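You operate a simulated robot arm through the tools that you are given. There is no shell and no other tool.

Carry out the task below with a simulated two-armed robot. There is one attempt and no reset: what you move stays moved.

JOB
Hold the small red lamp on the top of the drill bench steady with one hand and press the push lens of the small red lamp to switch it on with the other.

The check looks at the end state, three seconds after you hand in, the way a careful person would. Anything else that was tipped, shoved, dropped, spilled or broken makes it a failure.

ROBOT AND FRAMES
Two 7-joint arms with two-finger parallel grippers on one trunk, on a base that moves. Base frame: it is fixed to the floor where the robot stands at the start and does not move with it; the origin is under the middle of the robot, x ahead of it, y to its left, z up. Units: m, rad, N and s.
The left shoulder is at the start at [0.05, 0.165, 1.105], the right one opposite. With the tool pointing down near the work surface each hand reaches from about 0.1 to 0.68 m from the robot's upright axis, wherever it stands, measured 20 degrees to its own side. Places, roughly: push lens of the small red lamp [2, 1.2, 1]; small red lamp [2, 1.25, 1]. Payload 3.91 kg a hand.
The tool frame of a hand sits at the grasp point between the pads (the TCP): z along the fingers, y along the line on which they close. The tips reach 0.03 m beyond it. Largest opening 0.11 m; finger width 0.02, thickness 0.01; the body of the gripper, 0.048 by 0.112 m, starts 0.055 m behind the TCP.
Orientation is that of the tool frame in the base frame, as a unit quaternion [w, x, y, z]. With the fingers straight down and closing along the base's y, the tool's x points along the base's -x, its y along +y and its z along -z.

CONTROLS
- The arms move only by the tool drive_tool. It takes "left_commands", "right_commands" or both (then of equal length, played together; a hand with none holds still); each is text: rows parted by semicolons, each of 7 numbers parted by spaces: the closure in counts, from 0 (fully open) to 255 (shut), then the shift along the base's x, y, z in m, then the turn, a rotation vector about the base's x, y, z in rad. In form: fingers tx ty tz rx ry rz; .... A call has 1 to 20 rows; each row is the pose to reach, as a shift and turn from the pose commanded when the call began. Rows are played at 5 a second. More than 0.05 m and 0.15 rad between two rows, or a gripper value outside its range, and nothing of the call is played. A pose out of reach is approached as far as the arm can. The call stops where the force on the tool passes 40 N (or 10 N more than at its start, if that is more) or the arm is blocked; 0.2 s more then pass. The fingers move at their own pace (about 0.045 m/s each) and stop on an object; they squeeze with about 31 N. The grip force told is the motor's: it shows also when the fingers shut on nothing. Time passes only in rows, and 0.2 s behind the last, so rows that repeat a pose let the fingers close. It gives the time, the measured TCP pose, the force on the tool (base axes), the opening and the grip force at its end, in the units of the frame above (readings bear some noise), with the torque about the TCP (base axes, N m) and any sound that the robot's microphone picked up.
- Cameras (640 x 400 px; columns grow to the right, rows downward): "scene" is now at [0.1267, 0.0082, 1.3108]; the picture's right is [0.03, -1.00, 0.00], its down [-0.31, -0.01, -0.95] and it looks along [0.95, 0.03, -0.31] (base axes); focal length 249 px, centre (320, 200). "left" rides on the left gripper at [0.072, -0.017, -0.103] in its tool frame; the picture's right is [0.23, 0.97, 0.00], its down [-0.76, 0.18, -0.62] and it looks along [-0.61, 0.14, 0.78] (tool axes); focal length 222 px, centre (320, 200). "right" rides on the right gripper at [0.073, 0.017, -0.103] in its tool frame; the picture's right is [-0.23, 0.97, 0.00], its down [-0.76, -0.18, -0.62] and it looks along [-0.61, -0.14, 0.78] (tool axes); focal length 222 px, centre (320, 200). There is no depth. A picture from a camera that has moved, and an enlarged one, comes with that camera's place and axes in the base frame and with its lens. The place of the scene camera against the robot may be out by one fixed shift of up to 0.012 m in any direction.
- snapshot(camera): a new picture of that camera. It takes no simulated time.
- slide_trunk(by): slides the trunk up (or, below 0, down) by that many m; the arms and the scene camera ride with it, the base frame stays. It gives what a move gives, with no picture.
- base_move(legs): drives the robot by 1 to 6 legs, each [ahead, left, turn to the left] in m, m and rad, along the robot's own axes; the way and the turn of a leg run together, so that a leg with both is an arc; at most 1.5 m and 3.142 rad a leg. The arms and the cameras ride along, it lands a little off, and it stops where it bumps. It gives what a move gives.
- pan_tilt(pan, tilt): turns the head with the scene camera to pan (to the left, within 1.396 rad either way) and tilt (down, from -0.506 to 1.204), counted from straight ahead of the robot. It gives what a move gives.
- zoom(camera, box): a new picture of the part [left, top, right, bottom] of that camera's present view, enlarged. It takes no simulated time.
- finish_job(): hands the job in; it is judged then, once.

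Places have to be worked out from the pictures, the camera data and where the tool is seen. Open the grippers and draw the arms clear of the work before you hand the job in, unless the task says otherwise.

The tools are called after ">>>" as name(argument=value, ...) on one line, values as JSON. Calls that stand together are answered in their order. drive_tool: Moves the arms, as the interface text tells. Its arguments: {"type":"object","properties":{"left_commands":{"type":"string"},"right_commands":{"type":"string"}},"required":[]} The other tools are called the same way: slide_trunk (by) moves the trunk up or down; base_move (legs) drives the base; pan_tilt (pan, tilt) turns the head that bears the scene camera; snapshot (camera) takes a picture; zoom (camera, box) takes an enlarged picture of a part of a camera's view; finish_job () hands the job in.

At the start:

```text
time_s: 0.0
left_tool_pos: [0.3946, 0.1349, 1.2168]
left_ee_rot: [0.0, -0.001, 1.0, 0.0]
left_contact_force: [0.1, 0.1, -0.5]
left_wrist_torque: [0.0, 0.04, -0.01]
left_gripper_width: 0.1102
left_grip_force: 0.1
right_tool_pos: [0.3298, -0.1253, 1.2013]
right_ee_rot: [0.0, 0.001, 1.0, 0.0]
right_contact_force: [0.6, 0.2, 0.0]
right_wrist_torque: [-0.01, 0.01, 0.0]
right_gripper_width: 0.1099
right_grip_force: 0.1
trunk travel left (down, up): [-0.325, 0.178]
robot x, y, heading: [-0.0015, 0.002, 0.001]
head pan, tilt (commanded): [0.035, 0.311]
```

scene: 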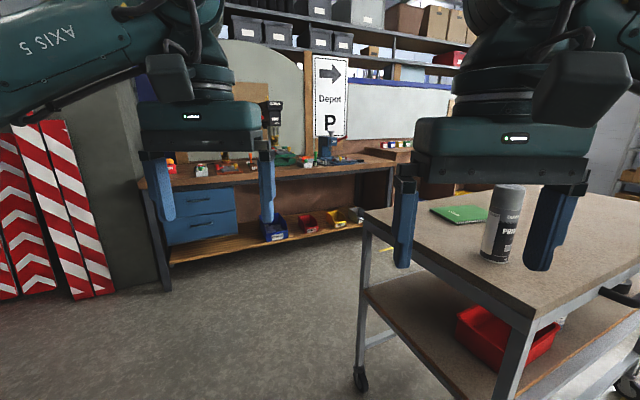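
right: 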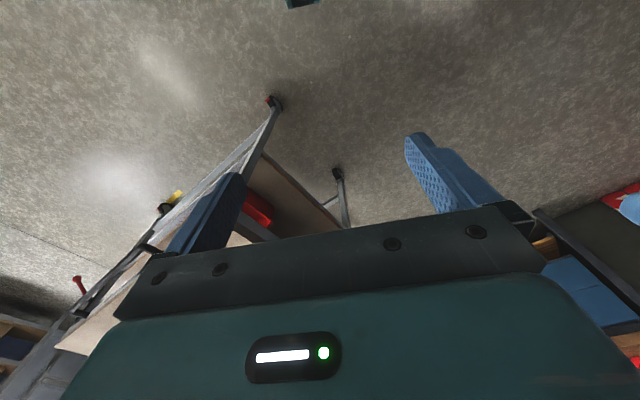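
left: 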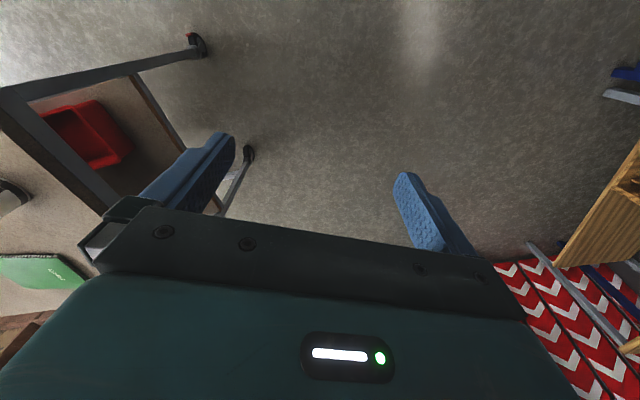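

The scene shows a bench ahead to the left with small items on top, which is likely the drill bench. I'll zoom in on it to find the red lamp.

>>> zoom(camera="scene", box=[130, 80, 290, 200])

>>> zoom(camera="scene", box=[250, 80, 420, 200])

```text
3.33 times, centred on (210, 140) of scene
camera zoom: at [0.1267, 0.0082, 1.3108], right [0.03, -1.0, 0.0], down [-0.31, -0.01, -0.95], along [0.95, 0.03, -0.31], focal length 831 px, centre (687, 400)
```

zoom: 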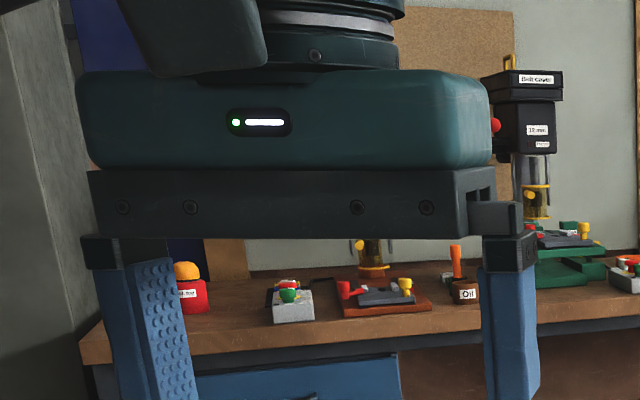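

```text
3.33 times, centred on (335, 140) of scene
camera zoom: at [0.1267, 0.0082, 1.3108], right [0.03, -1.0, 0.0], down [-0.31, -0.01, -0.95], along [0.95, 0.03, -0.31], focal length 831 px, centre (270, 400)
```

zoom: 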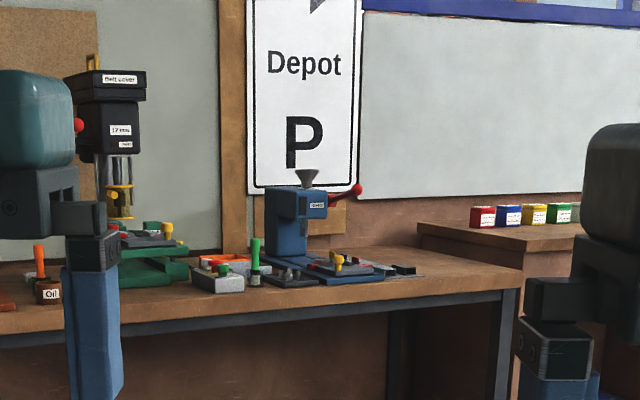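

The lamp appears as a small red box with an orange dome at the left end of the drill bench, near [2.0, 1.22, 0.95]. I'll look left and down to check the floor is clear before driving.

>>> pan_tilt(pan=0.9, tilt=0.5)

>>> snapshot(camera="scene")

```text
time_s: 1.2
left_tool_pos: [0.3946, 0.1346, 1.2171]
left_ee_rot: [0.0, -0.001, 1.0, 0.0]
left_contact_force: [0.3, -0.1, 0.3]
left_wrist_torque: [-0.05, -0.01, 0.0]
left_gripper_width: 0.1097
left_grip_force: 0.0
right_tool_pos: [0.3294, -0.1275, 1.2016]
right_ee_rot: [0.0, 0.001, 1.0, 0.0]
right_contact_force: [0.8, -0.7, -0.4]
right_wrist_torque: [0.0, 0.0, -0.04]
right_gripper_width: 0.1099
right_grip_force: 0.1
trunk travel left (down, up): [-0.325, 0.178]
robot x, y, heading: [0.0, -0.0007, -0.0]
head pan, tilt (commanded): [0.901, 0.499]
```

```text
taken
camera scene: at [0.09, 0.0763, 1.2935], right [0.78, -0.62, 0.0], down [-0.3, -0.37, -0.88], along [0.55, 0.69, -0.48], focal length 249 px, centre (320, 200)
```

scene: 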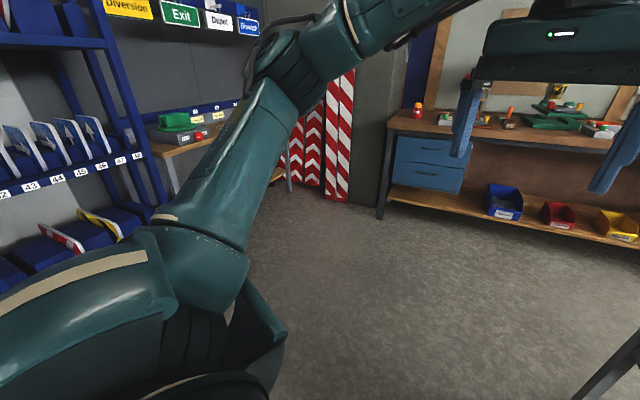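

The floor toward the bench looks clear. I'll drive part of the way diagonally, then look again.

>>> base_move(legs=[[0.75, 0.85, 0]])

>>> pan_tilt(pan=0.3, tilt=0.4)

>>> snapshot(camera="scene")

```text
time_s: 9.0
left_tool_pos: [1.1517, 0.9796, 1.2161]
left_ee_rot: [0.0, -0.001, 1.0, 0.0]
left_contact_force: [-1.0, -0.1, 0.3]
left_wrist_torque: [0.0, -0.01, -0.01]
left_gripper_width: 0.1101
left_grip_force: 0.1
right_tool_pos: [1.0856, 0.7186, 1.2016]
right_ee_rot: [0.0, 0.001, 1.0, 0.0]
right_contact_force: [-1.3, -0.4, 0.4]
right_wrist_torque: [0.0, 0.03, 0.01]
right_gripper_width: 0.11
right_grip_force: 0.0
trunk travel left (down, up): [-0.325, 0.178]
robot x, y, heading: [0.7588, 0.8454, 0.003]
head pan, tilt (commanded): [0.901, 0.499]
```

```text
time_s: 10.0
left_tool_pos: [1.1525, 0.9792, 1.2159]
left_ee_rot: [-0.001, 0.0, 1.0, 0.0]
left_contact_force: [-1.1, -0.2, -0.8]
left_wrist_torque: [-0.02, -0.01, -0.04]
left_gripper_width: 0.11
left_grip_force: 0.1
right_tool_pos: [1.0853, 0.718, 1.2017]
right_ee_rot: [-0.001, 0.0, 1.0, -0.001]
right_contact_force: [1.3, -0.2, 0.9]
right_wrist_torque: [-0.04, 0.02, 0.01]
right_gripper_width: 0.1097
right_grip_force: 0.1
trunk travel left (down, up): [-0.325, 0.178]
robot x, y, heading: [0.752, 0.8453, -0.0]
head pan, tilt (commanded): [0.3, 0.4]
```

```text
taken
camera scene: at [0.8792, 0.8768, 1.3026], right [0.3, -0.96, 0.0], down [-0.37, -0.12, -0.92], along [0.88, 0.27, -0.39], focal length 249 px, centre (320, 200)
```

scene: 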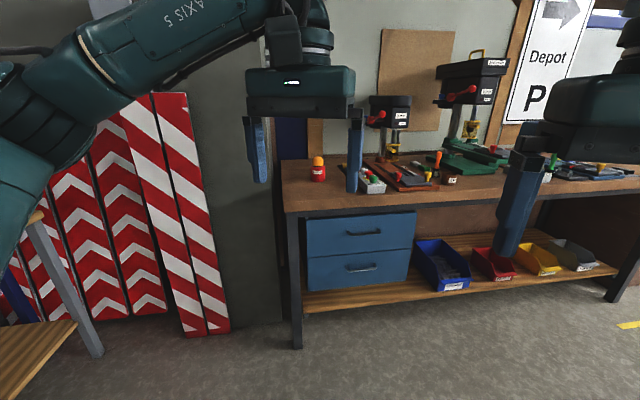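

>>> zoom(camera="scene", box=[270, 130, 430, 230])

>>> zoom(camera="scene", box=[295, 145, 343, 190])

```text
4.00 times, centred on (350, 180) of scene
camera zoom: at [0.8792, 0.8768, 1.3026], right [0.3, -0.96, 0.0], down [-0.37, -0.12, -0.92], along [0.88, 0.27, -0.39], focal length 997 px, centre (200, 280)
```

zoom: 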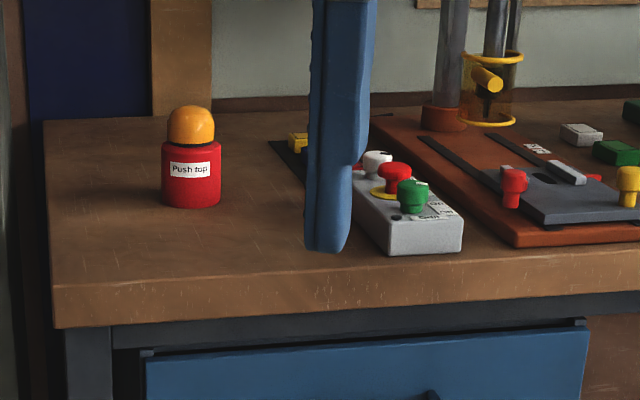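

```text
8.89 times, centred on (319, 168) of scene
camera zoom: at [0.8792, 0.8768, 1.3026], right [0.3, -0.96, 0.0], down [-0.37, -0.12, -0.92], along [0.88, 0.27, -0.39], focal length 2216 px, centre (329, 489)
```

zoom: 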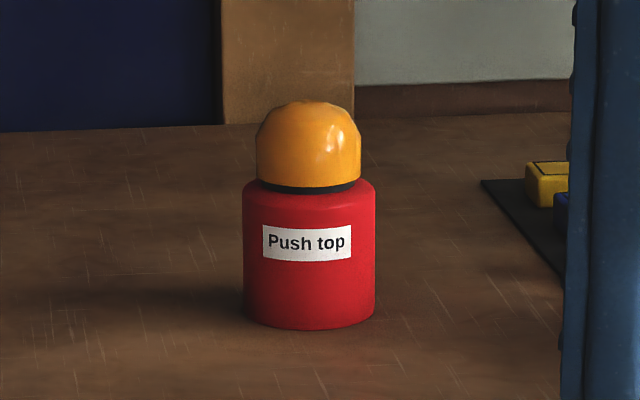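

The lamp is a red cylinder (about 0.075 m across) with an orange push dome on top. It sits near [2.05, 1.25], with the bench top at z≈0.895, and the bench front is turned about 0.46 rad. I'll turn to face the bench squarely and approach to roughly 0.8 m from the lamp.

>>> base_move(legs=[[0, 0, 0.46], [0.52, -0.21, 0]])

>>> pan_tilt(pan=0.0, tilt=0.6)

>>> snapshot(camera="scene")

```text
time_s: 14.5
left_tool_pos: [1.6172, 1.1772, 1.2162]
left_ee_rot: [0.0, -0.225, 0.974, 0.0]
left_contact_force: [0.4, 0.2, 0.5]
left_wrist_torque: [0.0, -0.02, 0.01]
left_gripper_width: 0.1099
left_grip_force: 0.0
right_tool_pos: [1.672, 0.9154, 1.2016]
right_ee_rot: [-0.001, -0.224, 0.975, 0.0]
right_contact_force: [0.2, 0.6, 0.8]
right_wrist_torque: [-0.02, 0.05, 0.0]
right_gripper_width: 0.1099
right_grip_force: 0.0
trunk travel left (down, up): [-0.325, 0.178]
robot x, y, heading: [1.3217, 0.8846, 0.455]
head pan, tilt (commanded): [0.3, 0.4]
```

```text
time_s: 15.3
left_tool_pos: [1.6173, 1.1793, 1.2178]
left_ee_rot: [0.0, -0.225, 0.974, 0.001]
left_contact_force: [0.6, 0.0, 0.1]
left_wrist_torque: [-0.01, -0.01, 0.01]
left_gripper_width: 0.1099
left_grip_force: 0.2
right_tool_pos: [1.6723, 0.9151, 1.2014]
right_ee_rot: [-0.001, -0.225, 0.974, 0.0]
right_contact_force: [0.4, 0.2, 0.5]
right_wrist_torque: [0.04, -0.01, 0.0]
right_gripper_width: 0.1102
right_grip_force: 0.0
trunk travel left (down, up): [-0.325, 0.178]
robot x, y, heading: [1.3205, 0.8869, 0.454]
head pan, tilt (commanded): [0.0, 0.6]
```

```text
taken
camera scene: at [1.4311, 0.9409, 1.2844], right [0.44, -0.9, 0.0], down [-0.51, -0.25, -0.83], along [0.74, 0.36, -0.56], focal length 249 px, centre (320, 200)
```

scene: 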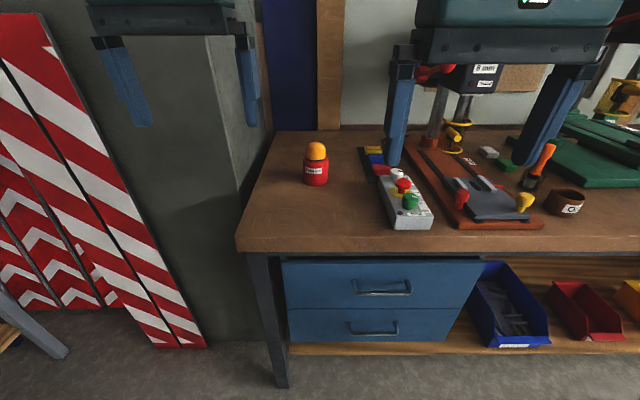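

Good view; the robot faces the bench nearly squarely. I'll zoom in on the lamp to refine its location and look down to see the robot's own base.

>>> zoom(camera="scene", box=[276, 130, 356, 200])

>>> pan_tilt(pan=0.0, tilt=1.2)

>>> snapshot(camera="scene")

```text
5.71 times, centred on (316, 165) of scene
camera zoom: at [1.4311, 0.9409, 1.2844], right [0.44, -0.9, 0.0], down [-0.51, -0.25, -0.83], along [0.74, 0.36, -0.56], focal length 1425 px, centre (343, 400)
```

zoom: 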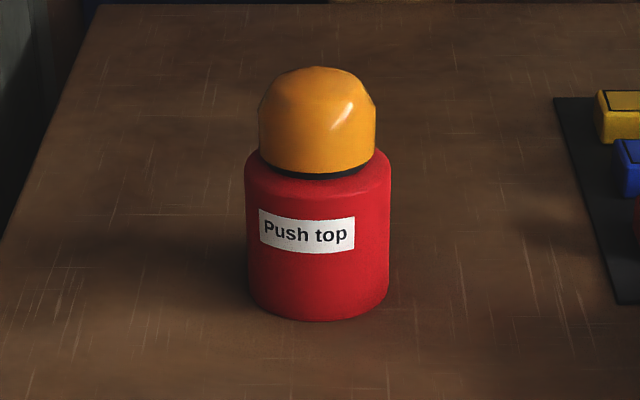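

```text
time_s: 16.3
left_tool_pos: [1.6165, 1.1783, 1.2169]
left_ee_rot: [0.0, -0.224, 0.975, 0.0]
left_contact_force: [0.2, -0.4, -0.1]
left_wrist_torque: [-0.03, 0.01, -0.01]
left_gripper_width: 0.1101
left_grip_force: 0.0
right_tool_pos: [1.6718, 0.9151, 1.2015]
right_ee_rot: [0.0, -0.225, 0.974, -0.001]
right_contact_force: [-0.1, -0.1, 0.7]
right_wrist_torque: [-0.01, 0.01, 0.02]
right_gripper_width: 0.1098
right_grip_force: 0.1
trunk travel left (down, up): [-0.325, 0.178]
robot x, y, heading: [1.3207, 0.8838, 0.456]
head pan, tilt (commanded): [0.0, 1.201]
```

```text
taken
camera scene: at [1.402, 0.9266, 1.2398], right [0.44, -0.9, 0.0], down [-0.84, -0.41, -0.36], along [0.33, 0.16, -0.93], focal length 249 px, centre (320, 200)
```

scene: 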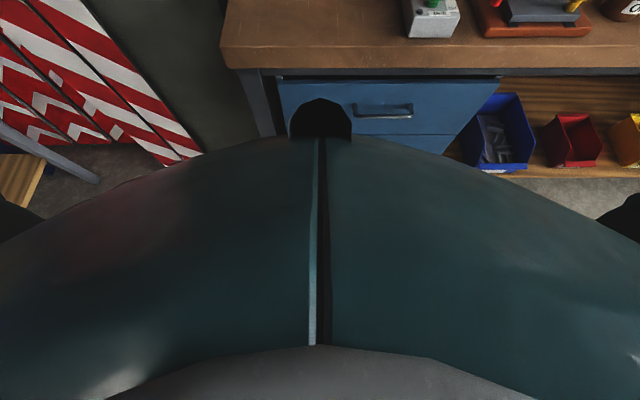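

The lamp centre works out near [2.038, 1.253], with the body from z≈0.895 to 0.97 and the dome top at about 1.017. I'll creep forward 0.19 m and 0.05 m left, which puts the lamp about 0.62 m ahead of the robot.

>>> base_move(legs=[[0.1, 0.05, 0]])

>>> base_move(legs=[[0.09, 0, 0]])

>>> pan_tilt(pan=0.0, tilt=0.75)

>>> snapshot(camera="scene")

>>> snapshot(camera="left")

>>> snapshot(camera="right")

```text
time_s: 17.5
left_tool_pos: [1.6853, 1.2668, 1.2163]
left_ee_rot: [0.001, -0.225, 0.974, -0.001]
left_contact_force: [-0.2, -0.5, 0.9]
left_wrist_torque: [-0.04, -0.01, 0.0]
left_gripper_width: 0.1101
left_grip_force: 0.1
right_tool_pos: [1.7405, 1.0042, 1.2019]
right_ee_rot: [-0.001, -0.226, 0.974, 0.001]
right_contact_force: [0.9, 0.8, -0.6]
right_wrist_torque: [-0.05, 0.0, 0.0]
right_gripper_width: 0.1097
right_grip_force: 0.1
trunk travel left (down, up): [-0.325, 0.178]
robot x, y, heading: [1.3869, 0.9756, 0.451]
head pan, tilt (commanded): [0.0, 1.201]
```

```text
time_s: 18.6
left_tool_pos: [1.7651, 1.3059, 1.2173]
left_ee_rot: [0.0, -0.225, 0.974, 0.001]
left_contact_force: [-0.1, 0.7, -0.9]
left_wrist_torque: [-0.01, 0.03, -0.01]
left_gripper_width: 0.1101
left_grip_force: 0.0
right_tool_pos: [1.8197, 1.042, 1.2018]
right_ee_rot: [0.0, -0.225, 0.974, 0.0]
right_contact_force: [-0.6, -0.9, 0.0]
right_wrist_torque: [0.02, 0.04, -0.04]
right_gripper_width: 0.11
right_grip_force: 0.0
trunk travel left (down, up): [-0.325, 0.178]
robot x, y, heading: [1.4679, 1.0098, 0.453]
head pan, tilt (commanded): [0.0, 1.201]
```

```text
time_s: 19.5
left_tool_pos: [1.7639, 1.3043, 1.2169]
left_ee_rot: [-0.001, -0.225, 0.974, 0.0]
left_contact_force: [-0.8, -0.2, -0.2]
left_wrist_torque: [-0.01, 0.0, 0.02]
left_gripper_width: 0.11
left_grip_force: 0.1
right_tool_pos: [1.8202, 1.0423, 1.2014]
right_ee_rot: [-0.001, -0.225, 0.974, 0.001]
right_contact_force: [0.1, 0.3, 0.0]
right_wrist_torque: [0.0, 0.02, -0.03]
right_gripper_width: 0.1102
right_grip_force: 0.1
trunk travel left (down, up): [-0.325, 0.178]
robot x, y, heading: [1.4712, 1.0106, 0.458]
head pan, tilt (commanded): [0.0, 0.75]
```

```text
taken
camera scene: at [1.5742, 1.0656, 1.2714], right [0.44, -0.9, 0.0], down [-0.61, -0.3, -0.73], along [0.66, 0.32, -0.68], focal length 249 px, centre (320, 200)
```

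scene: 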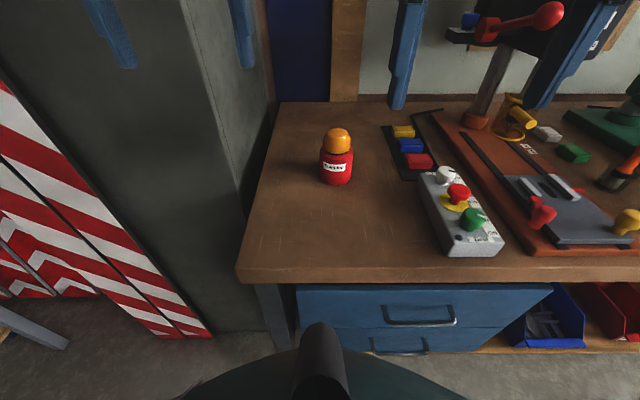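

```text
taken
camera left: at [1.7065, 1.2577, 1.3206], right [-0.63, 0.78, 0.0], down [0.61, 0.49, 0.62], along [0.48, 0.39, -0.78], focal length 222 px, centre (320, 200)
```

left: 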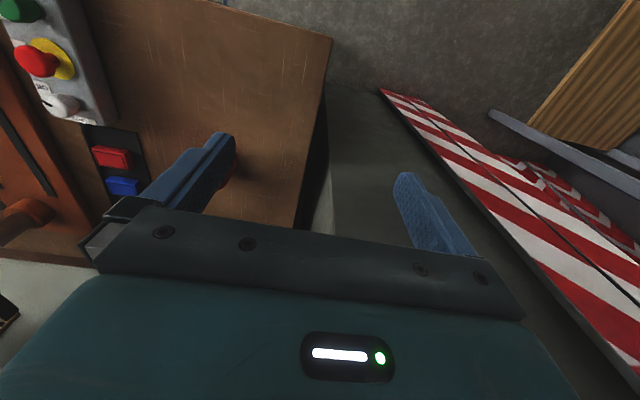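

```text
taken
camera right: at [1.7485, 1.0264, 1.3044], right [-0.22, 0.97, 0.0], down [0.76, 0.17, 0.62], along [0.61, 0.14, -0.78], focal length 222 px, centre (320, 200)
```

right: 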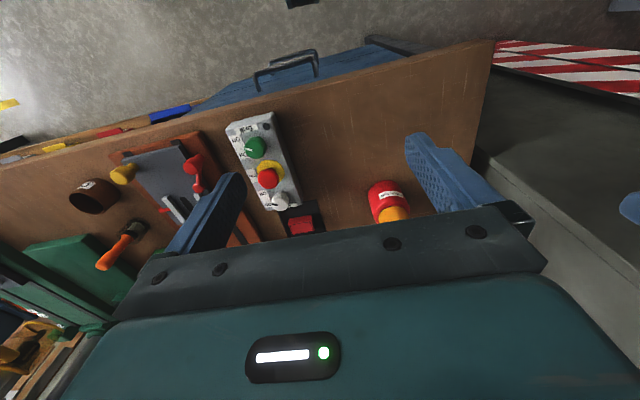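

Parked with the lamp directly ahead. I'll zoom in on the lamp to re-measure it from this view.

>>> zoom(camera="scene", box=[297, 110, 377, 200])

>>> zoom(camera="right", box=[340, 150, 440, 240])

```text
4.44 times, centred on (337, 155) of scene
camera zoom: at [1.5742, 1.0656, 1.2714], right [0.44, -0.9, 0.0], down [-0.61, -0.3, -0.73], along [0.66, 0.32, -0.68], focal length 1108 px, centre (244, 400)
```

zoom: 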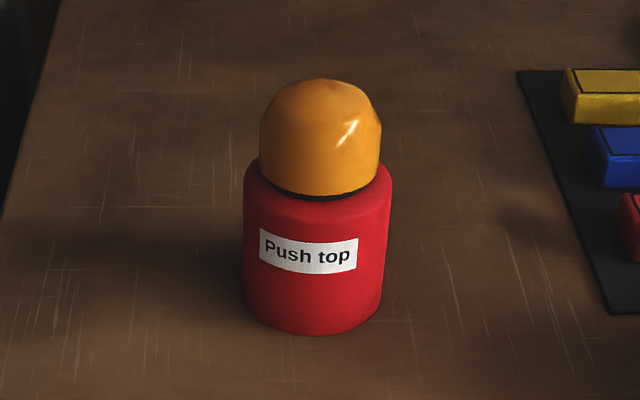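

```text
4.44 times, centred on (390, 195) of right
camera zoom: at [1.7485, 1.0264, 1.3044], right [-0.22, 0.97, 0.0], down [0.76, 0.17, 0.62], along [0.61, 0.14, -0.78], focal length 987 px, centre (9, 222)
```

zoom: 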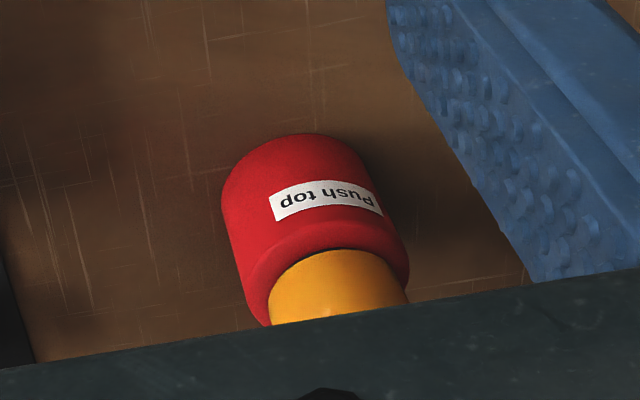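

The robot is stably placed, with the lamp about 0.61 m ahead and 0.04 m to the right. For holding, the left hand should come in low and nearly horizontal with its camera on top, so I'll first swing it about the vertical in free air.

>>> drive_tool(left_commands="0 0 0 0 0 0 0.149; 0 0 0 0 0 0 0.298; 0 0 0 0 0 0 0.447; 0 0 0 0 0 0 0.596; 0 0 0 0 0 0 0.745; 0 0 0 0 0 0 0.894; 0 0 0 0 0 0 1.043; 0 0 0 0 0 0 1.192; 0 0 0 0 0 0 1.341; 0 0 0 0 0 0 1.49; 0 0 0 0 0 0 1.49")

>>> snapshot(camera="scene")

```text
time_s: 21.9
left_tool_pos: [1.7635, 1.3055, 1.2165]
left_ee_rot: [0.001, 0.827, -0.563, 0.0]
left_contact_force: [0.4, -0.9, 0.4]
left_wrist_torque: [0.02, 0.03, -0.01]
left_gripper_width: 0.1097
left_grip_force: 0.0
right_tool_pos: [1.8191, 1.0425, 1.2026]
right_ee_rot: [0.0, -0.225, 0.974, 0.0]
right_contact_force: [0.1, -0.1, 0.3]
right_wrist_torque: [-0.05, -0.01, -0.03]
right_gripper_width: 0.1102
right_grip_force: 0.1
trunk travel left (down, up): [-0.325, 0.178]
robot x, y, heading: [1.468, 1.0178, 0.459]
head pan, tilt (commanded): [0.0, 0.75]
```

```text
taken
camera scene: at [1.5742, 1.0656, 1.2715], right [0.44, -0.9, 0.0], down [-0.61, -0.3, -0.73], along [0.66, 0.32, -0.68], focal length 249 px, centre (320, 200)
```

scene: 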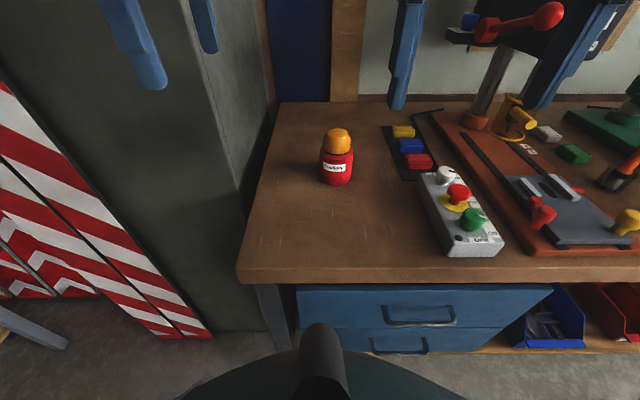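

The 1.49 rad yaw was tracked well. I'll continue for another 1.19 rad so the hand's camera side faces along base +x.

>>> drive_tool(left_commands="0 0 0 0 0 0 0.149; 0 0 0 0 0 0 0.298; 0 0 0 0 0 0 0.447; 0 0 0 0 0 0 0.596; 0 0 0 0 0 0 0.745; 0 0 0 0 0 0 0.894; 0 0 0 0 0 0 1.043; 0 0 0 0 0 0 1.192; 0 0 0 0 0 0 1.192")

```text
time_s: 23.9
left_tool_pos: [1.7655, 1.3048, 1.2169]
left_ee_rot: [0.001, 1.0, -0.002, 0.0]
left_contact_force: [1.4, -0.5, -0.3]
left_wrist_torque: [0.0, 0.04, -0.04]
left_gripper_width: 0.11
left_grip_force: 0.0
right_tool_pos: [1.8213, 1.0418, 1.2015]
right_ee_rot: [0.0, -0.225, 0.974, 0.0]
right_contact_force: [0.3, 0.0, 0.6]
right_wrist_torque: [-0.03, -0.02, -0.02]
right_gripper_width: 0.1098
right_grip_force: 0.0
trunk travel left (down, up): [-0.325, 0.178]
robot x, y, heading: [1.4677, 1.008, 0.455]
head pan, tilt (commanded): [0.0, 0.75]
```

Now the hand's x axis points along base +x. I'll pitch the hand up so the fingers point forward (+x) about 25° below horizontal, moving it forward at safe height to stay clear of the shoulder.

>>> drive_tool(left_commands="0 0.012 -0.006 0.01 0 -0.142 0; 0 0.024 -0.012 0.02 0 -0.284 0; 0 0.036 -0.018 0.03 0 -0.426 0; 0 0.048 -0.024 0.03 0 -0.568 0; 0 0.06 -0.03 0.03 0 -0.71 0; 0 0.072 -0.036 0.03 0 -0.852 0; 0 0.084 -0.042 0.03 0 -0.994 0; 0 0.096 -0.048 0.03 0 -1.135 0; 0 0.096 -0.048 0.03 0 -1.135 0")

>>> snapshot(camera="scene")

>>> snapshot(camera="left")

```text
time_s: 25.9
left_tool_pos: [1.8607, 1.2572, 1.2483]
left_ee_rot: [-0.001, 0.843, -0.003, 0.538]
left_contact_force: [-0.2, 0.8, 0.6]
left_wrist_torque: [-0.05, 0.01, 0.03]
left_gripper_width: 0.1101
left_grip_force: 0.0
right_tool_pos: [1.8207, 1.0425, 1.2017]
right_ee_rot: [0.0, -0.225, 0.974, 0.0]
right_contact_force: [-0.8, -0.2, 0.0]
right_wrist_torque: [0.0, 0.02, -0.02]
right_gripper_width: 0.11
right_grip_force: 0.0
trunk travel left (down, up): [-0.325, 0.178]
robot x, y, heading: [1.4676, 1.0083, 0.461]
head pan, tilt (commanded): [0.0, 0.75]
```

```text
taken
camera scene: at [1.5741, 1.0656, 1.2715], right [0.44, -0.9, 0.0], down [-0.61, -0.3, -0.73], along [0.66, 0.32, -0.68], focal length 249 px, centre (320, 200)
```

scene: 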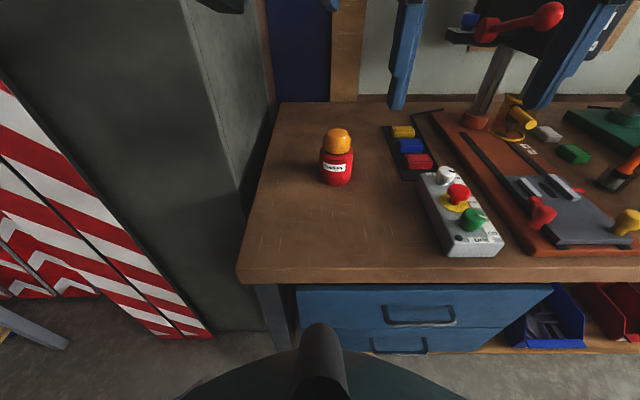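

```text
taken
camera left: at [1.7971, 1.2729, 1.3572], right [0.09, -0.97, 0.2], down [-0.89, -0.17, -0.43], along [0.45, -0.14, -0.88], focal length 222 px, centre (320, 200)
```

left: 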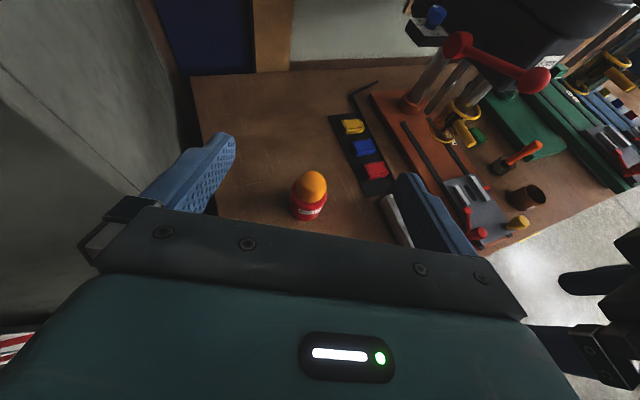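

The left hand now points forward and sees the lamp between its fingers. I'll zoom on that camera to triangulate the lamp with the unbiased wrist camera.

>>> zoom(camera="left", box=[270, 155, 350, 225])

>>> zoom(camera="scene", box=[297, 110, 377, 200])

```text
5.71 times, centred on (310, 190) of left
camera zoom: at [1.7971, 1.2729, 1.3572], right [0.09, -0.97, 0.2], down [-0.89, -0.17, -0.43], along [0.45, -0.14, -0.88], focal length 1269 px, centre (377, 257)
```

zoom: 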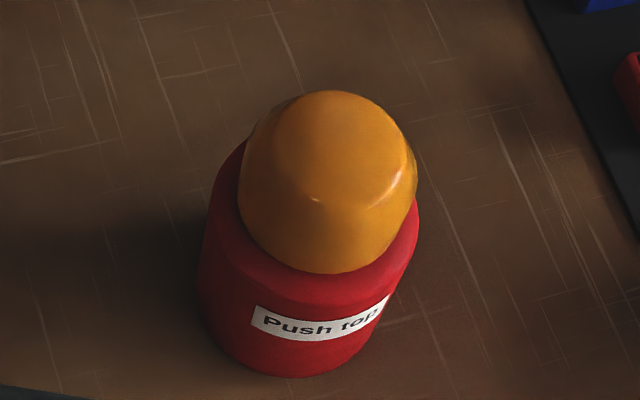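

```text
4.44 times, centred on (337, 155) of scene
camera zoom: at [1.5741, 1.0656, 1.2715], right [0.44, -0.9, 0.0], down [-0.61, -0.3, -0.73], along [0.66, 0.32, -0.68], focal length 1108 px, centre (244, 400)
```

zoom: 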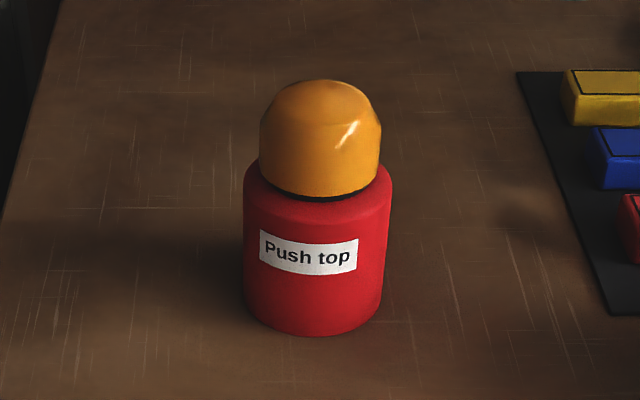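

Combining the two wrist-camera views puts the lamp axis near [2.016, 1.235] and the bench top at z≈0.893. The scene camera is biased a bit outward. I'll lower the left hand to a pre-grasp point about 0.14 m in front of the lamp along the approach line.

>>> drive_tool(left_commands="0 0.003 -0.004 -0.043 0 0 0; 0 0.006 -0.008 -0.086 0 0 0; 0 0.009 -0.012 -0.129 0 0 0; 0 0.012 -0.016 -0.172 0 0 0; 0 0.012 -0.016 -0.172 0 0 0")

>>> pan_tilt(pan=0.6, tilt=0.6)

>>> snapshot(camera="scene")

>>> snapshot(camera="left")

>>> snapshot(camera="right")

```text
time_s: 27.1
left_tool_pos: [1.872, 1.2414, 1.0726]
left_ee_rot: [-0.001, 0.842, -0.003, 0.539]
left_contact_force: [0.1, 0.2, 0.6]
left_wrist_torque: [-0.01, 0.01, -0.03]
left_gripper_width: 0.1098
left_grip_force: 0.0
right_tool_pos: [1.8192, 1.0417, 1.2013]
right_ee_rot: [0.0, -0.225, 0.974, 0.001]
right_contact_force: [-0.1, 0.3, -0.3]
right_wrist_torque: [-0.03, -0.04, 0.02]
right_gripper_width: 0.1102
right_grip_force: 0.1
trunk travel left (down, up): [-0.325, 0.178]
robot x, y, heading: [1.4699, 1.0103, 0.457]
head pan, tilt (commanded): [0.0, 0.75]
```

```text
time_s: 28.1
left_tool_pos: [1.8725, 1.2416, 1.0738]
left_ee_rot: [-0.002, 0.843, -0.002, 0.537]
left_contact_force: [0.0, -0.7, 0.2]
left_wrist_torque: [0.02, 0.0, 0.01]
left_gripper_width: 0.1103
left_grip_force: 0.0
right_tool_pos: [1.8203, 1.0425, 1.2006]
right_ee_rot: [0.0, -0.224, 0.974, 0.001]
right_contact_force: [0.7, -0.6, -0.5]
right_wrist_torque: [-0.01, 0.01, 0.0]
right_gripper_width: 0.11
right_grip_force: 0.2
trunk travel left (down, up): [-0.325, 0.178]
robot x, y, heading: [1.4638, 1.0119, 0.452]
head pan, tilt (commanded): [0.6, 0.6]
```

```text
taken
camera scene: at [1.5434, 1.1061, 1.2844], right [0.87, -0.49, 0.0], down [-0.28, -0.49, -0.82], along [0.41, 0.72, -0.57], focal length 249 px, centre (320, 200)
```

scene: 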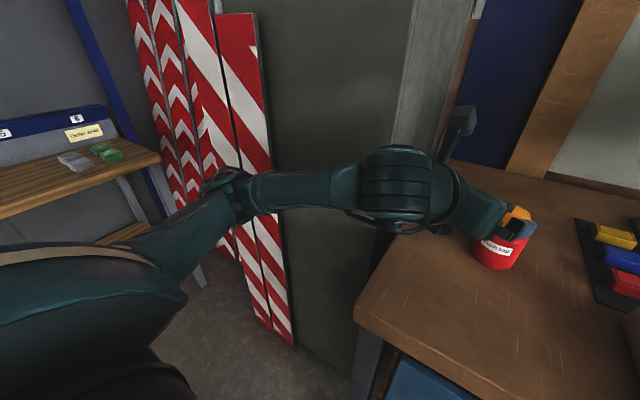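

```text
taken
camera left: at [1.8091, 1.2573, 1.1839], right [0.09, -0.97, 0.2], down [-0.89, -0.17, -0.43], along [0.45, -0.14, -0.88], focal length 222 px, centre (320, 200)
```

left: 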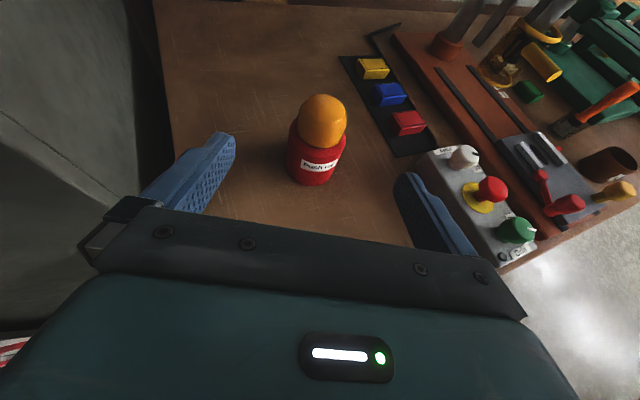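

```text
taken
camera right: at [1.7484, 1.0264, 1.3044], right [-0.22, 0.97, 0.0], down [0.76, 0.17, 0.62], along [0.61, 0.14, -0.78], focal length 222 px, centre (320, 200)
```

right: 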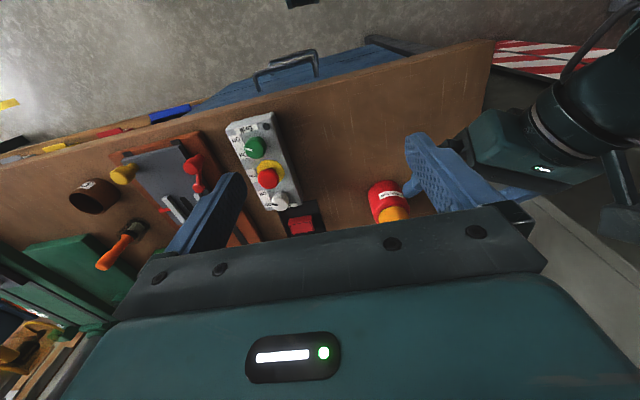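

The arm layout looks fine: the elbow is out to the left and the hand clears the bench. I'll zoom in to check the lamp's predicted position against this view before going lower.

>>> zoom(camera="left", box=[260, 80, 380, 200])

>>> zoom(camera="scene", box=[120, 120, 340, 320])

```text
3.33 times, centred on (320, 140) of left
camera zoom: at [1.8091, 1.2573, 1.1839], right [0.09, -0.97, 0.2], down [-0.89, -0.17, -0.43], along [0.45, -0.14, -0.88], focal length 740 px, centre (320, 400)
```

zoom: 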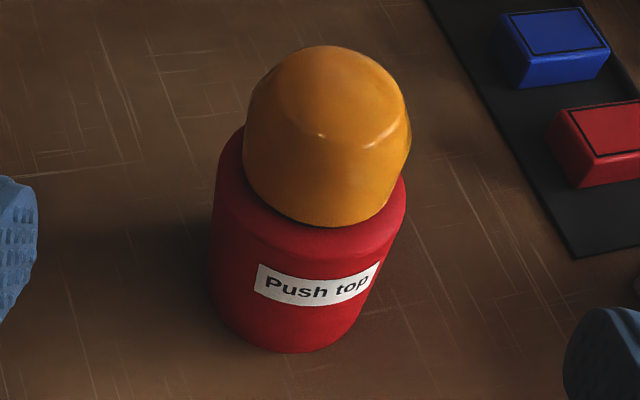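

```text
2.00 times, centred on (230, 220) of scene
camera zoom: at [1.5434, 1.1061, 1.2844], right [0.87, -0.49, 0.0], down [-0.28, -0.49, -0.82], along [0.41, 0.72, -0.57], focal length 499 px, centre (500, 160)
```

zoom: 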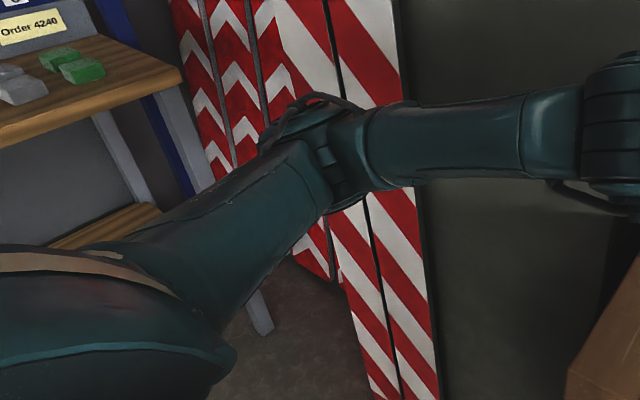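

The prediction matches this view, so the lamp axis at about [2.016, 1.235] holds. I'll move to the pre-grasp point in front of the lamp.

>>> drive_tool(left_commands="0 0.003 -0.003 -0.04 0 0 0; 0 0.0065 -0.0066 -0.08 0 0 0; 0 0.0065 -0.0066 -0.08 0 0 0")

>>> snapshot(camera="left")

>>> snapshot(camera="scene")

```text
time_s: 28.9
left_tool_pos: [1.8785, 1.2356, 0.9949]
left_ee_rot: [-0.002, 0.844, -0.002, 0.537]
left_contact_force: [-0.6, 0.2, -0.2]
left_wrist_torque: [0.03, -0.01, -0.03]
left_gripper_width: 0.11
left_grip_force: 0.0
right_tool_pos: [1.8203, 1.0427, 1.2009]
right_ee_rot: [0.0, -0.225, 0.974, 0.0]
right_contact_force: [-0.1, -0.2, -0.1]
right_wrist_torque: [0.01, 0.03, 0.01]
right_gripper_width: 0.1101
right_grip_force: 0.1
trunk travel left (down, up): [-0.325, 0.178]
robot x, y, heading: [1.471, 1.0118, 0.455]
head pan, tilt (commanded): [0.6, 0.6]
```

```text
taken
camera left: at [1.8158, 1.2508, 1.1045], right [0.09, -0.98, 0.2], down [-0.89, -0.17, -0.43], along [0.45, -0.14, -0.88], focal length 222 px, centre (320, 200)
```

left: 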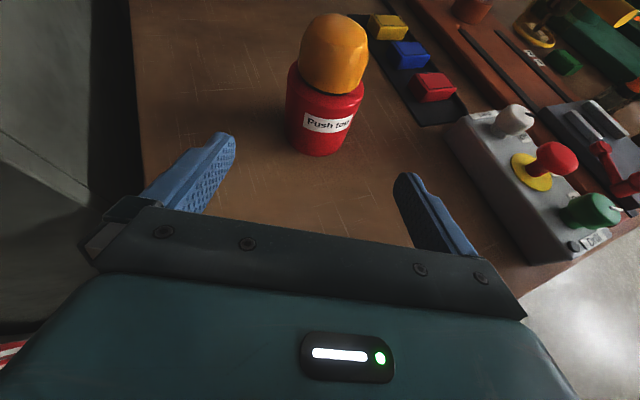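

```text
taken
camera scene: at [1.5434, 1.1061, 1.2844], right [0.87, -0.49, 0.0], down [-0.28, -0.49, -0.83], along [0.41, 0.72, -0.56], focal length 249 px, centre (320, 200)
```

scene: 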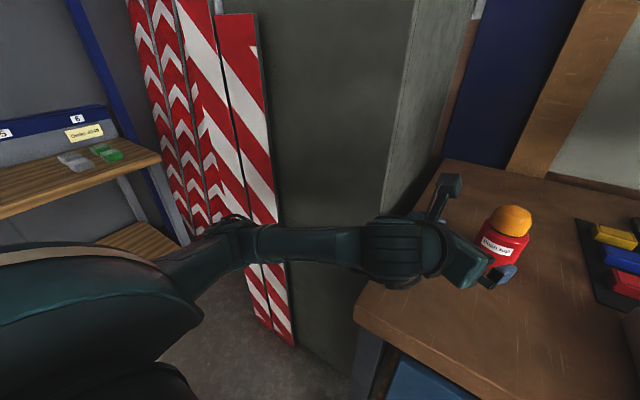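

The lamp sits centred ahead of the open fingers, within a few mm of prediction. I'll advance along the approach line about two-thirds of the way and re-check.

>>> drive_tool(left_commands="0 0.025 -0.001 -0.013 0 0 0; 0 0.05 -0.002 -0.026 0 0 0; 0 0.07 -0.003 -0.038 0 0 0; 0 0.085 -0.0036 -0.046 0 0 0; 0 0.085 -0.0036 -0.046 0 0 0")

>>> snapshot(camera="left")

>>> snapshot(camera="scene")

>>> snapshot(camera="right")

```text
time_s: 30.1
left_tool_pos: [1.9643, 1.2318, 0.9481]
left_ee_rot: [-0.001, 0.844, -0.002, 0.537]
left_contact_force: [0.1, -0.1, 0.2]
left_wrist_torque: [-0.05, 0.02, 0.03]
left_gripper_width: 0.11
left_grip_force: 0.1
right_tool_pos: [1.8194, 1.0425, 1.2014]
right_ee_rot: [0.0, -0.225, 0.974, 0.0]
right_contact_force: [0.7, -0.1, 0.2]
right_wrist_torque: [0.05, 0.01, 0.02]
right_gripper_width: 0.11
right_grip_force: 0.1
trunk travel left (down, up): [-0.325, 0.178]
robot x, y, heading: [1.4685, 1.01, 0.453]
head pan, tilt (commanded): [0.6, 0.6]
```

```text
taken
camera left: at [1.9009, 1.247, 1.0591], right [0.09, -0.97, 0.2], down [-0.89, -0.17, -0.43], along [0.45, -0.14, -0.88], focal length 222 px, centre (320, 200)
```

left: 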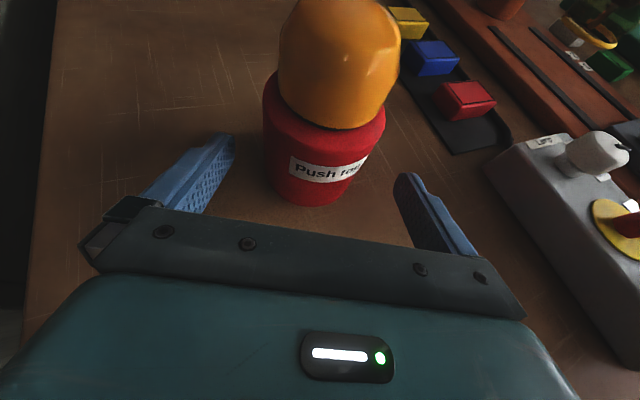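

```text
taken
camera scene: at [1.5433, 1.1062, 1.2844], right [0.87, -0.49, 0.0], down [-0.28, -0.49, -0.83], along [0.41, 0.72, -0.56], focal length 249 px, centre (320, 200)
```

scene: 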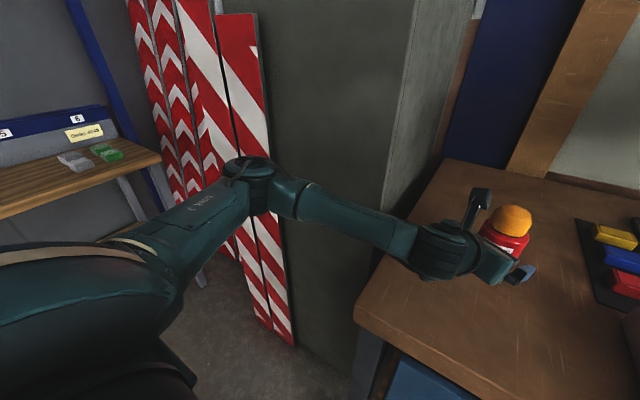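

```text
taken
camera right: at [1.7484, 1.0265, 1.3044], right [-0.22, 0.97, 0.0], down [0.76, 0.17, 0.62], along [0.61, 0.14, -0.78], focal length 222 px, centre (320, 200)
```

right: 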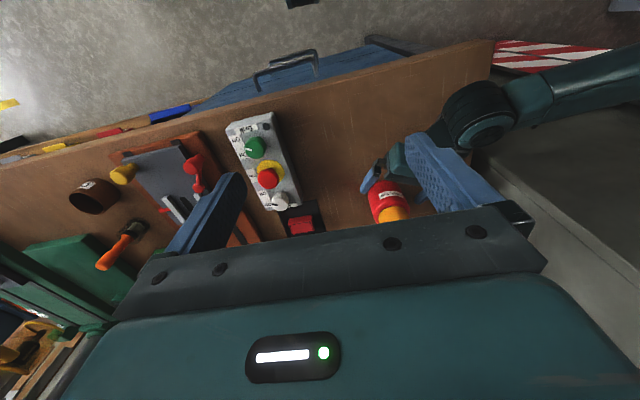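

The alignment is good: the lamp is centred between the fingers and matches the predicted position. I'll make the last 4 cm of advance and narrow the fingers to just wider than the lamp.

>>> drive_tool(left_commands="0 0.014 0.0005 -0.005 0 0 0; 0 0.028 0.001 -0.01 0 0 0; 0 0.041 0.001 -0.015 0 0 0; 50 0.041 0.001 -0.015 0 0 0; 50 0.041 0.001 -0.015 0 0 0; 50 0.041 0.001 -0.015 0 0 0")

>>> snapshot(camera="left")

>>> zoom(camera="scene", box=[400, 150, 580, 300])

```text
time_s: 31.5
left_tool_pos: [2.0041, 1.2315, 0.9331]
left_ee_rot: [-0.002, 0.843, -0.002, 0.538]
left_contact_force: [0.3, -0.1, 0.2]
left_wrist_torque: [0.0, -0.01, -0.01]
left_gripper_width: 0.0881
left_grip_force: 0.1
right_tool_pos: [1.8197, 1.0412, 1.2014]
right_ee_rot: [0.0, -0.225, 0.974, 0.0]
right_contact_force: [-0.2, 0.5, -0.2]
right_wrist_torque: [0.0, 0.01, 0.0]
right_gripper_width: 0.11
right_grip_force: 0.0
trunk travel left (down, up): [-0.325, 0.178]
robot x, y, heading: [1.4692, 1.0117, 0.453]
head pan, tilt (commanded): [0.6, 0.6]
```

```text
taken
camera left: at [1.9419, 1.2477, 1.0435], right [0.09, -0.97, 0.2], down [-0.89, -0.17, -0.43], along [0.45, -0.14, -0.88], focal length 222 px, centre (320, 200)
```

left: 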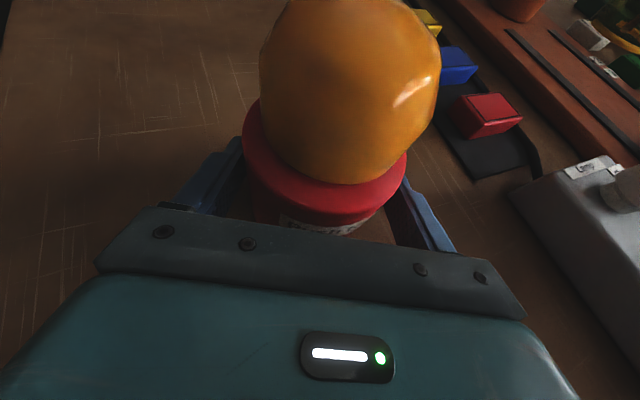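

```text
2.67 times, centred on (490, 225) of scene
camera zoom: at [1.5434, 1.1061, 1.2844], right [0.87, -0.49, 0.0], down [-0.28, -0.49, -0.83], along [0.41, 0.72, -0.56], focal length 665 px, centre (-133, 133)
```

zoom: 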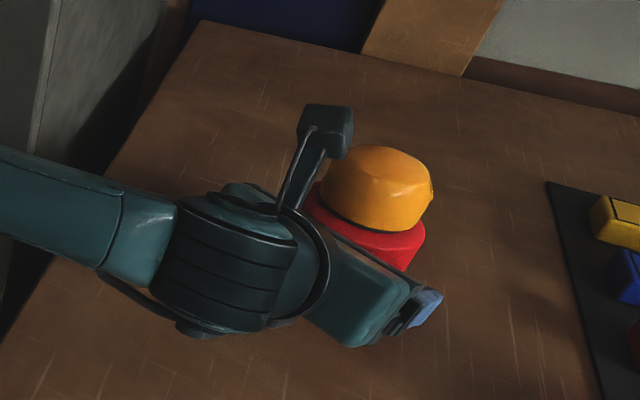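

The fingers straddle the lamp body evenly with no contact force. I'll close the left gripper on the body.

>>> drive_tool(left_commands="70 0 0 0 0 0 0; 80 0 0 0 0 0 0; 90 0 0 0 0 0 0; 110 0 0 0 0 0 0; 160 0 0 0 0 0 0; 255 0 0 0 0 0 0; 255 0 0 0 0 0 0; 255 0 0 0 0 0 0")

>>> snapshot(camera="left")

```text
time_s: 33.3
left_tool_pos: [2.0056, 1.2324, 0.9333]
left_ee_rot: [-0.002, 0.843, -0.002, 0.537]
left_contact_force: [0.8, 1.9, 1.7]
left_wrist_torque: [-0.08, -0.01, -0.01]
left_gripper_width: 0.0721
left_grip_force: 30.9
right_tool_pos: [1.8201, 1.0429, 1.2029]
right_ee_rot: [0.0, -0.225, 0.974, 0.0]
right_contact_force: [-0.5, 0.8, 0.1]
right_wrist_torque: [-0.01, 0.02, 0.0]
right_gripper_width: 0.1101
right_grip_force: 0.0
trunk travel left (down, up): [-0.325, 0.178]
robot x, y, heading: [1.4682, 1.0092, 0.457]
head pan, tilt (commanded): [0.6, 0.6]
```

```text
taken
camera left: at [1.9418, 1.2479, 1.0437], right [0.09, -0.97, 0.2], down [-0.89, -0.17, -0.43], along [0.45, -0.14, -0.88], focal length 222 px, centre (320, 200)
```

left: 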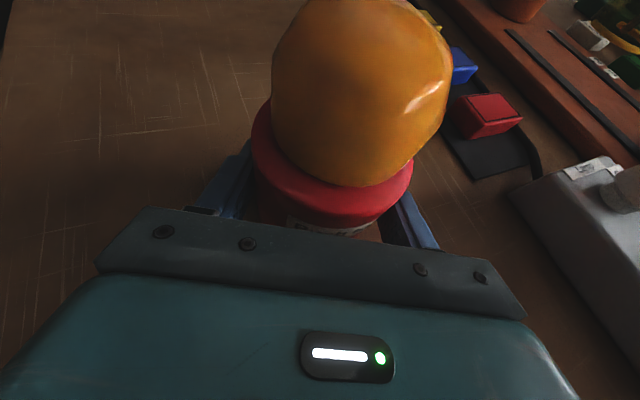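

The lamp is gripped (opening 0.072 m, about 31 N) with almost no net force on the hand. Next I'll close the right fingers and move the right hand partway toward the space above the lamp, staying high and clear of the drill handle near [2.12, 0.97, 1.21].

>>> drive_tool(right_commands="255 0 0 0.01 0 0 0; 255 0 0 0.02 0 0 0; 255 0.02 0.02 0.02 0 0 0; 255 0.04 0.04 0.02 0 0 0; 255 0.06 0.06 0.02 0 0 0; 255 0.08 0.08 0.02 0 0 0; 255 0.1 0.1 0.02 0 0 0; 255 0.1 0.1 0.02 0 0 0")

>>> pan_tilt(pan=0.0, tilt=0.5)

>>> snapshot(camera="scene")

>>> snapshot(camera="right")

>>> snapshot(camera="left")

```text
time_s: 35.1
left_tool_pos: [2.0055, 1.2322, 0.9341]
left_ee_rot: [-0.002, 0.843, -0.002, 0.537]
left_contact_force: [-0.4, -1.2, 2.3]
left_wrist_torque: [-0.04, 0.05, 0.04]
left_gripper_width: 0.072
left_grip_force: 30.8
right_tool_pos: [1.919, 1.1425, 1.2223]
right_ee_rot: [0.0, -0.225, 0.974, 0.001]
right_contact_force: [-0.3, 0.4, 0.6]
right_wrist_torque: [-0.03, -0.03, -0.01]
right_gripper_width: 0.0
right_grip_force: 30.3
trunk travel left (down, up): [-0.325, 0.178]
robot x, y, heading: [1.4724, 1.0113, 0.451]
head pan, tilt (commanded): [0.6, 0.6]
```

```text
time_s: 36.1
left_tool_pos: [2.0058, 1.2319, 0.9338]
left_ee_rot: [-0.002, 0.843, -0.002, 0.537]
left_contact_force: [1.3, -0.3, 1.2]
left_wrist_torque: [-0.16, 0.0, 0.05]
left_gripper_width: 0.0719
left_grip_force: 31.4
right_tool_pos: [1.919, 1.1407, 1.2223]
right_ee_rot: [-0.001, -0.226, 0.974, 0.001]
right_contact_force: [1.3, 0.4, -0.2]
right_wrist_torque: [-0.04, -0.01, -0.02]
right_gripper_width: 0.0
right_grip_force: 31.5
trunk travel left (down, up): [-0.325, 0.178]
robot x, y, heading: [1.4695, 1.0126, 0.454]
head pan, tilt (commanded): [0.0, 0.499]
```

```text
taken
camera scene: at [1.5814, 1.0692, 1.2935], right [0.44, -0.9, 0.0], down [-0.43, -0.21, -0.88], along [0.79, 0.39, -0.48], focal length 249 px, centre (320, 200)
```

scene: 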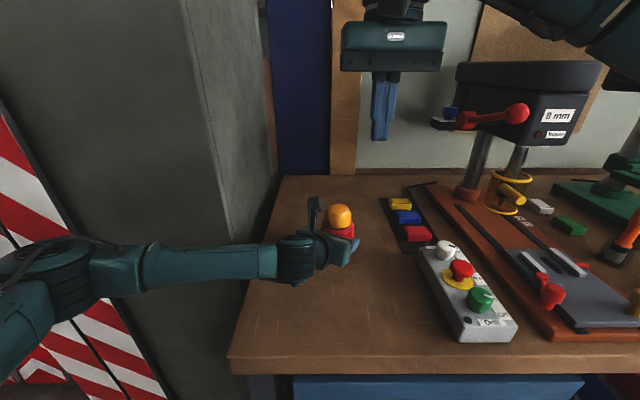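

```text
taken
camera right: at [1.8474, 1.1254, 1.3249], right [-0.22, 0.97, 0.0], down [0.76, 0.17, 0.62], along [0.61, 0.14, -0.78], focal length 222 px, centre (320, 200)
```

right: 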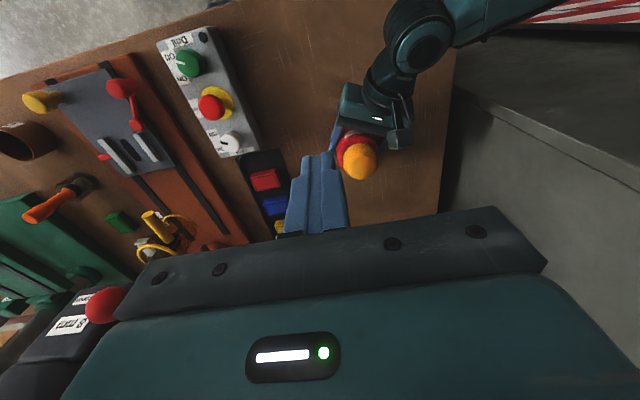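

```text
taken
camera left: at [1.9418, 1.2478, 1.0437], right [0.09, -0.97, 0.2], down [-0.89, -0.17, -0.43], along [0.45, -0.14, -0.88], focal length 222 px, centre (320, 200)
```

left: 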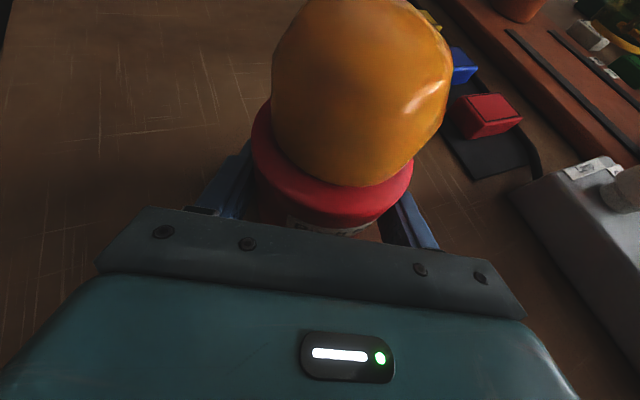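

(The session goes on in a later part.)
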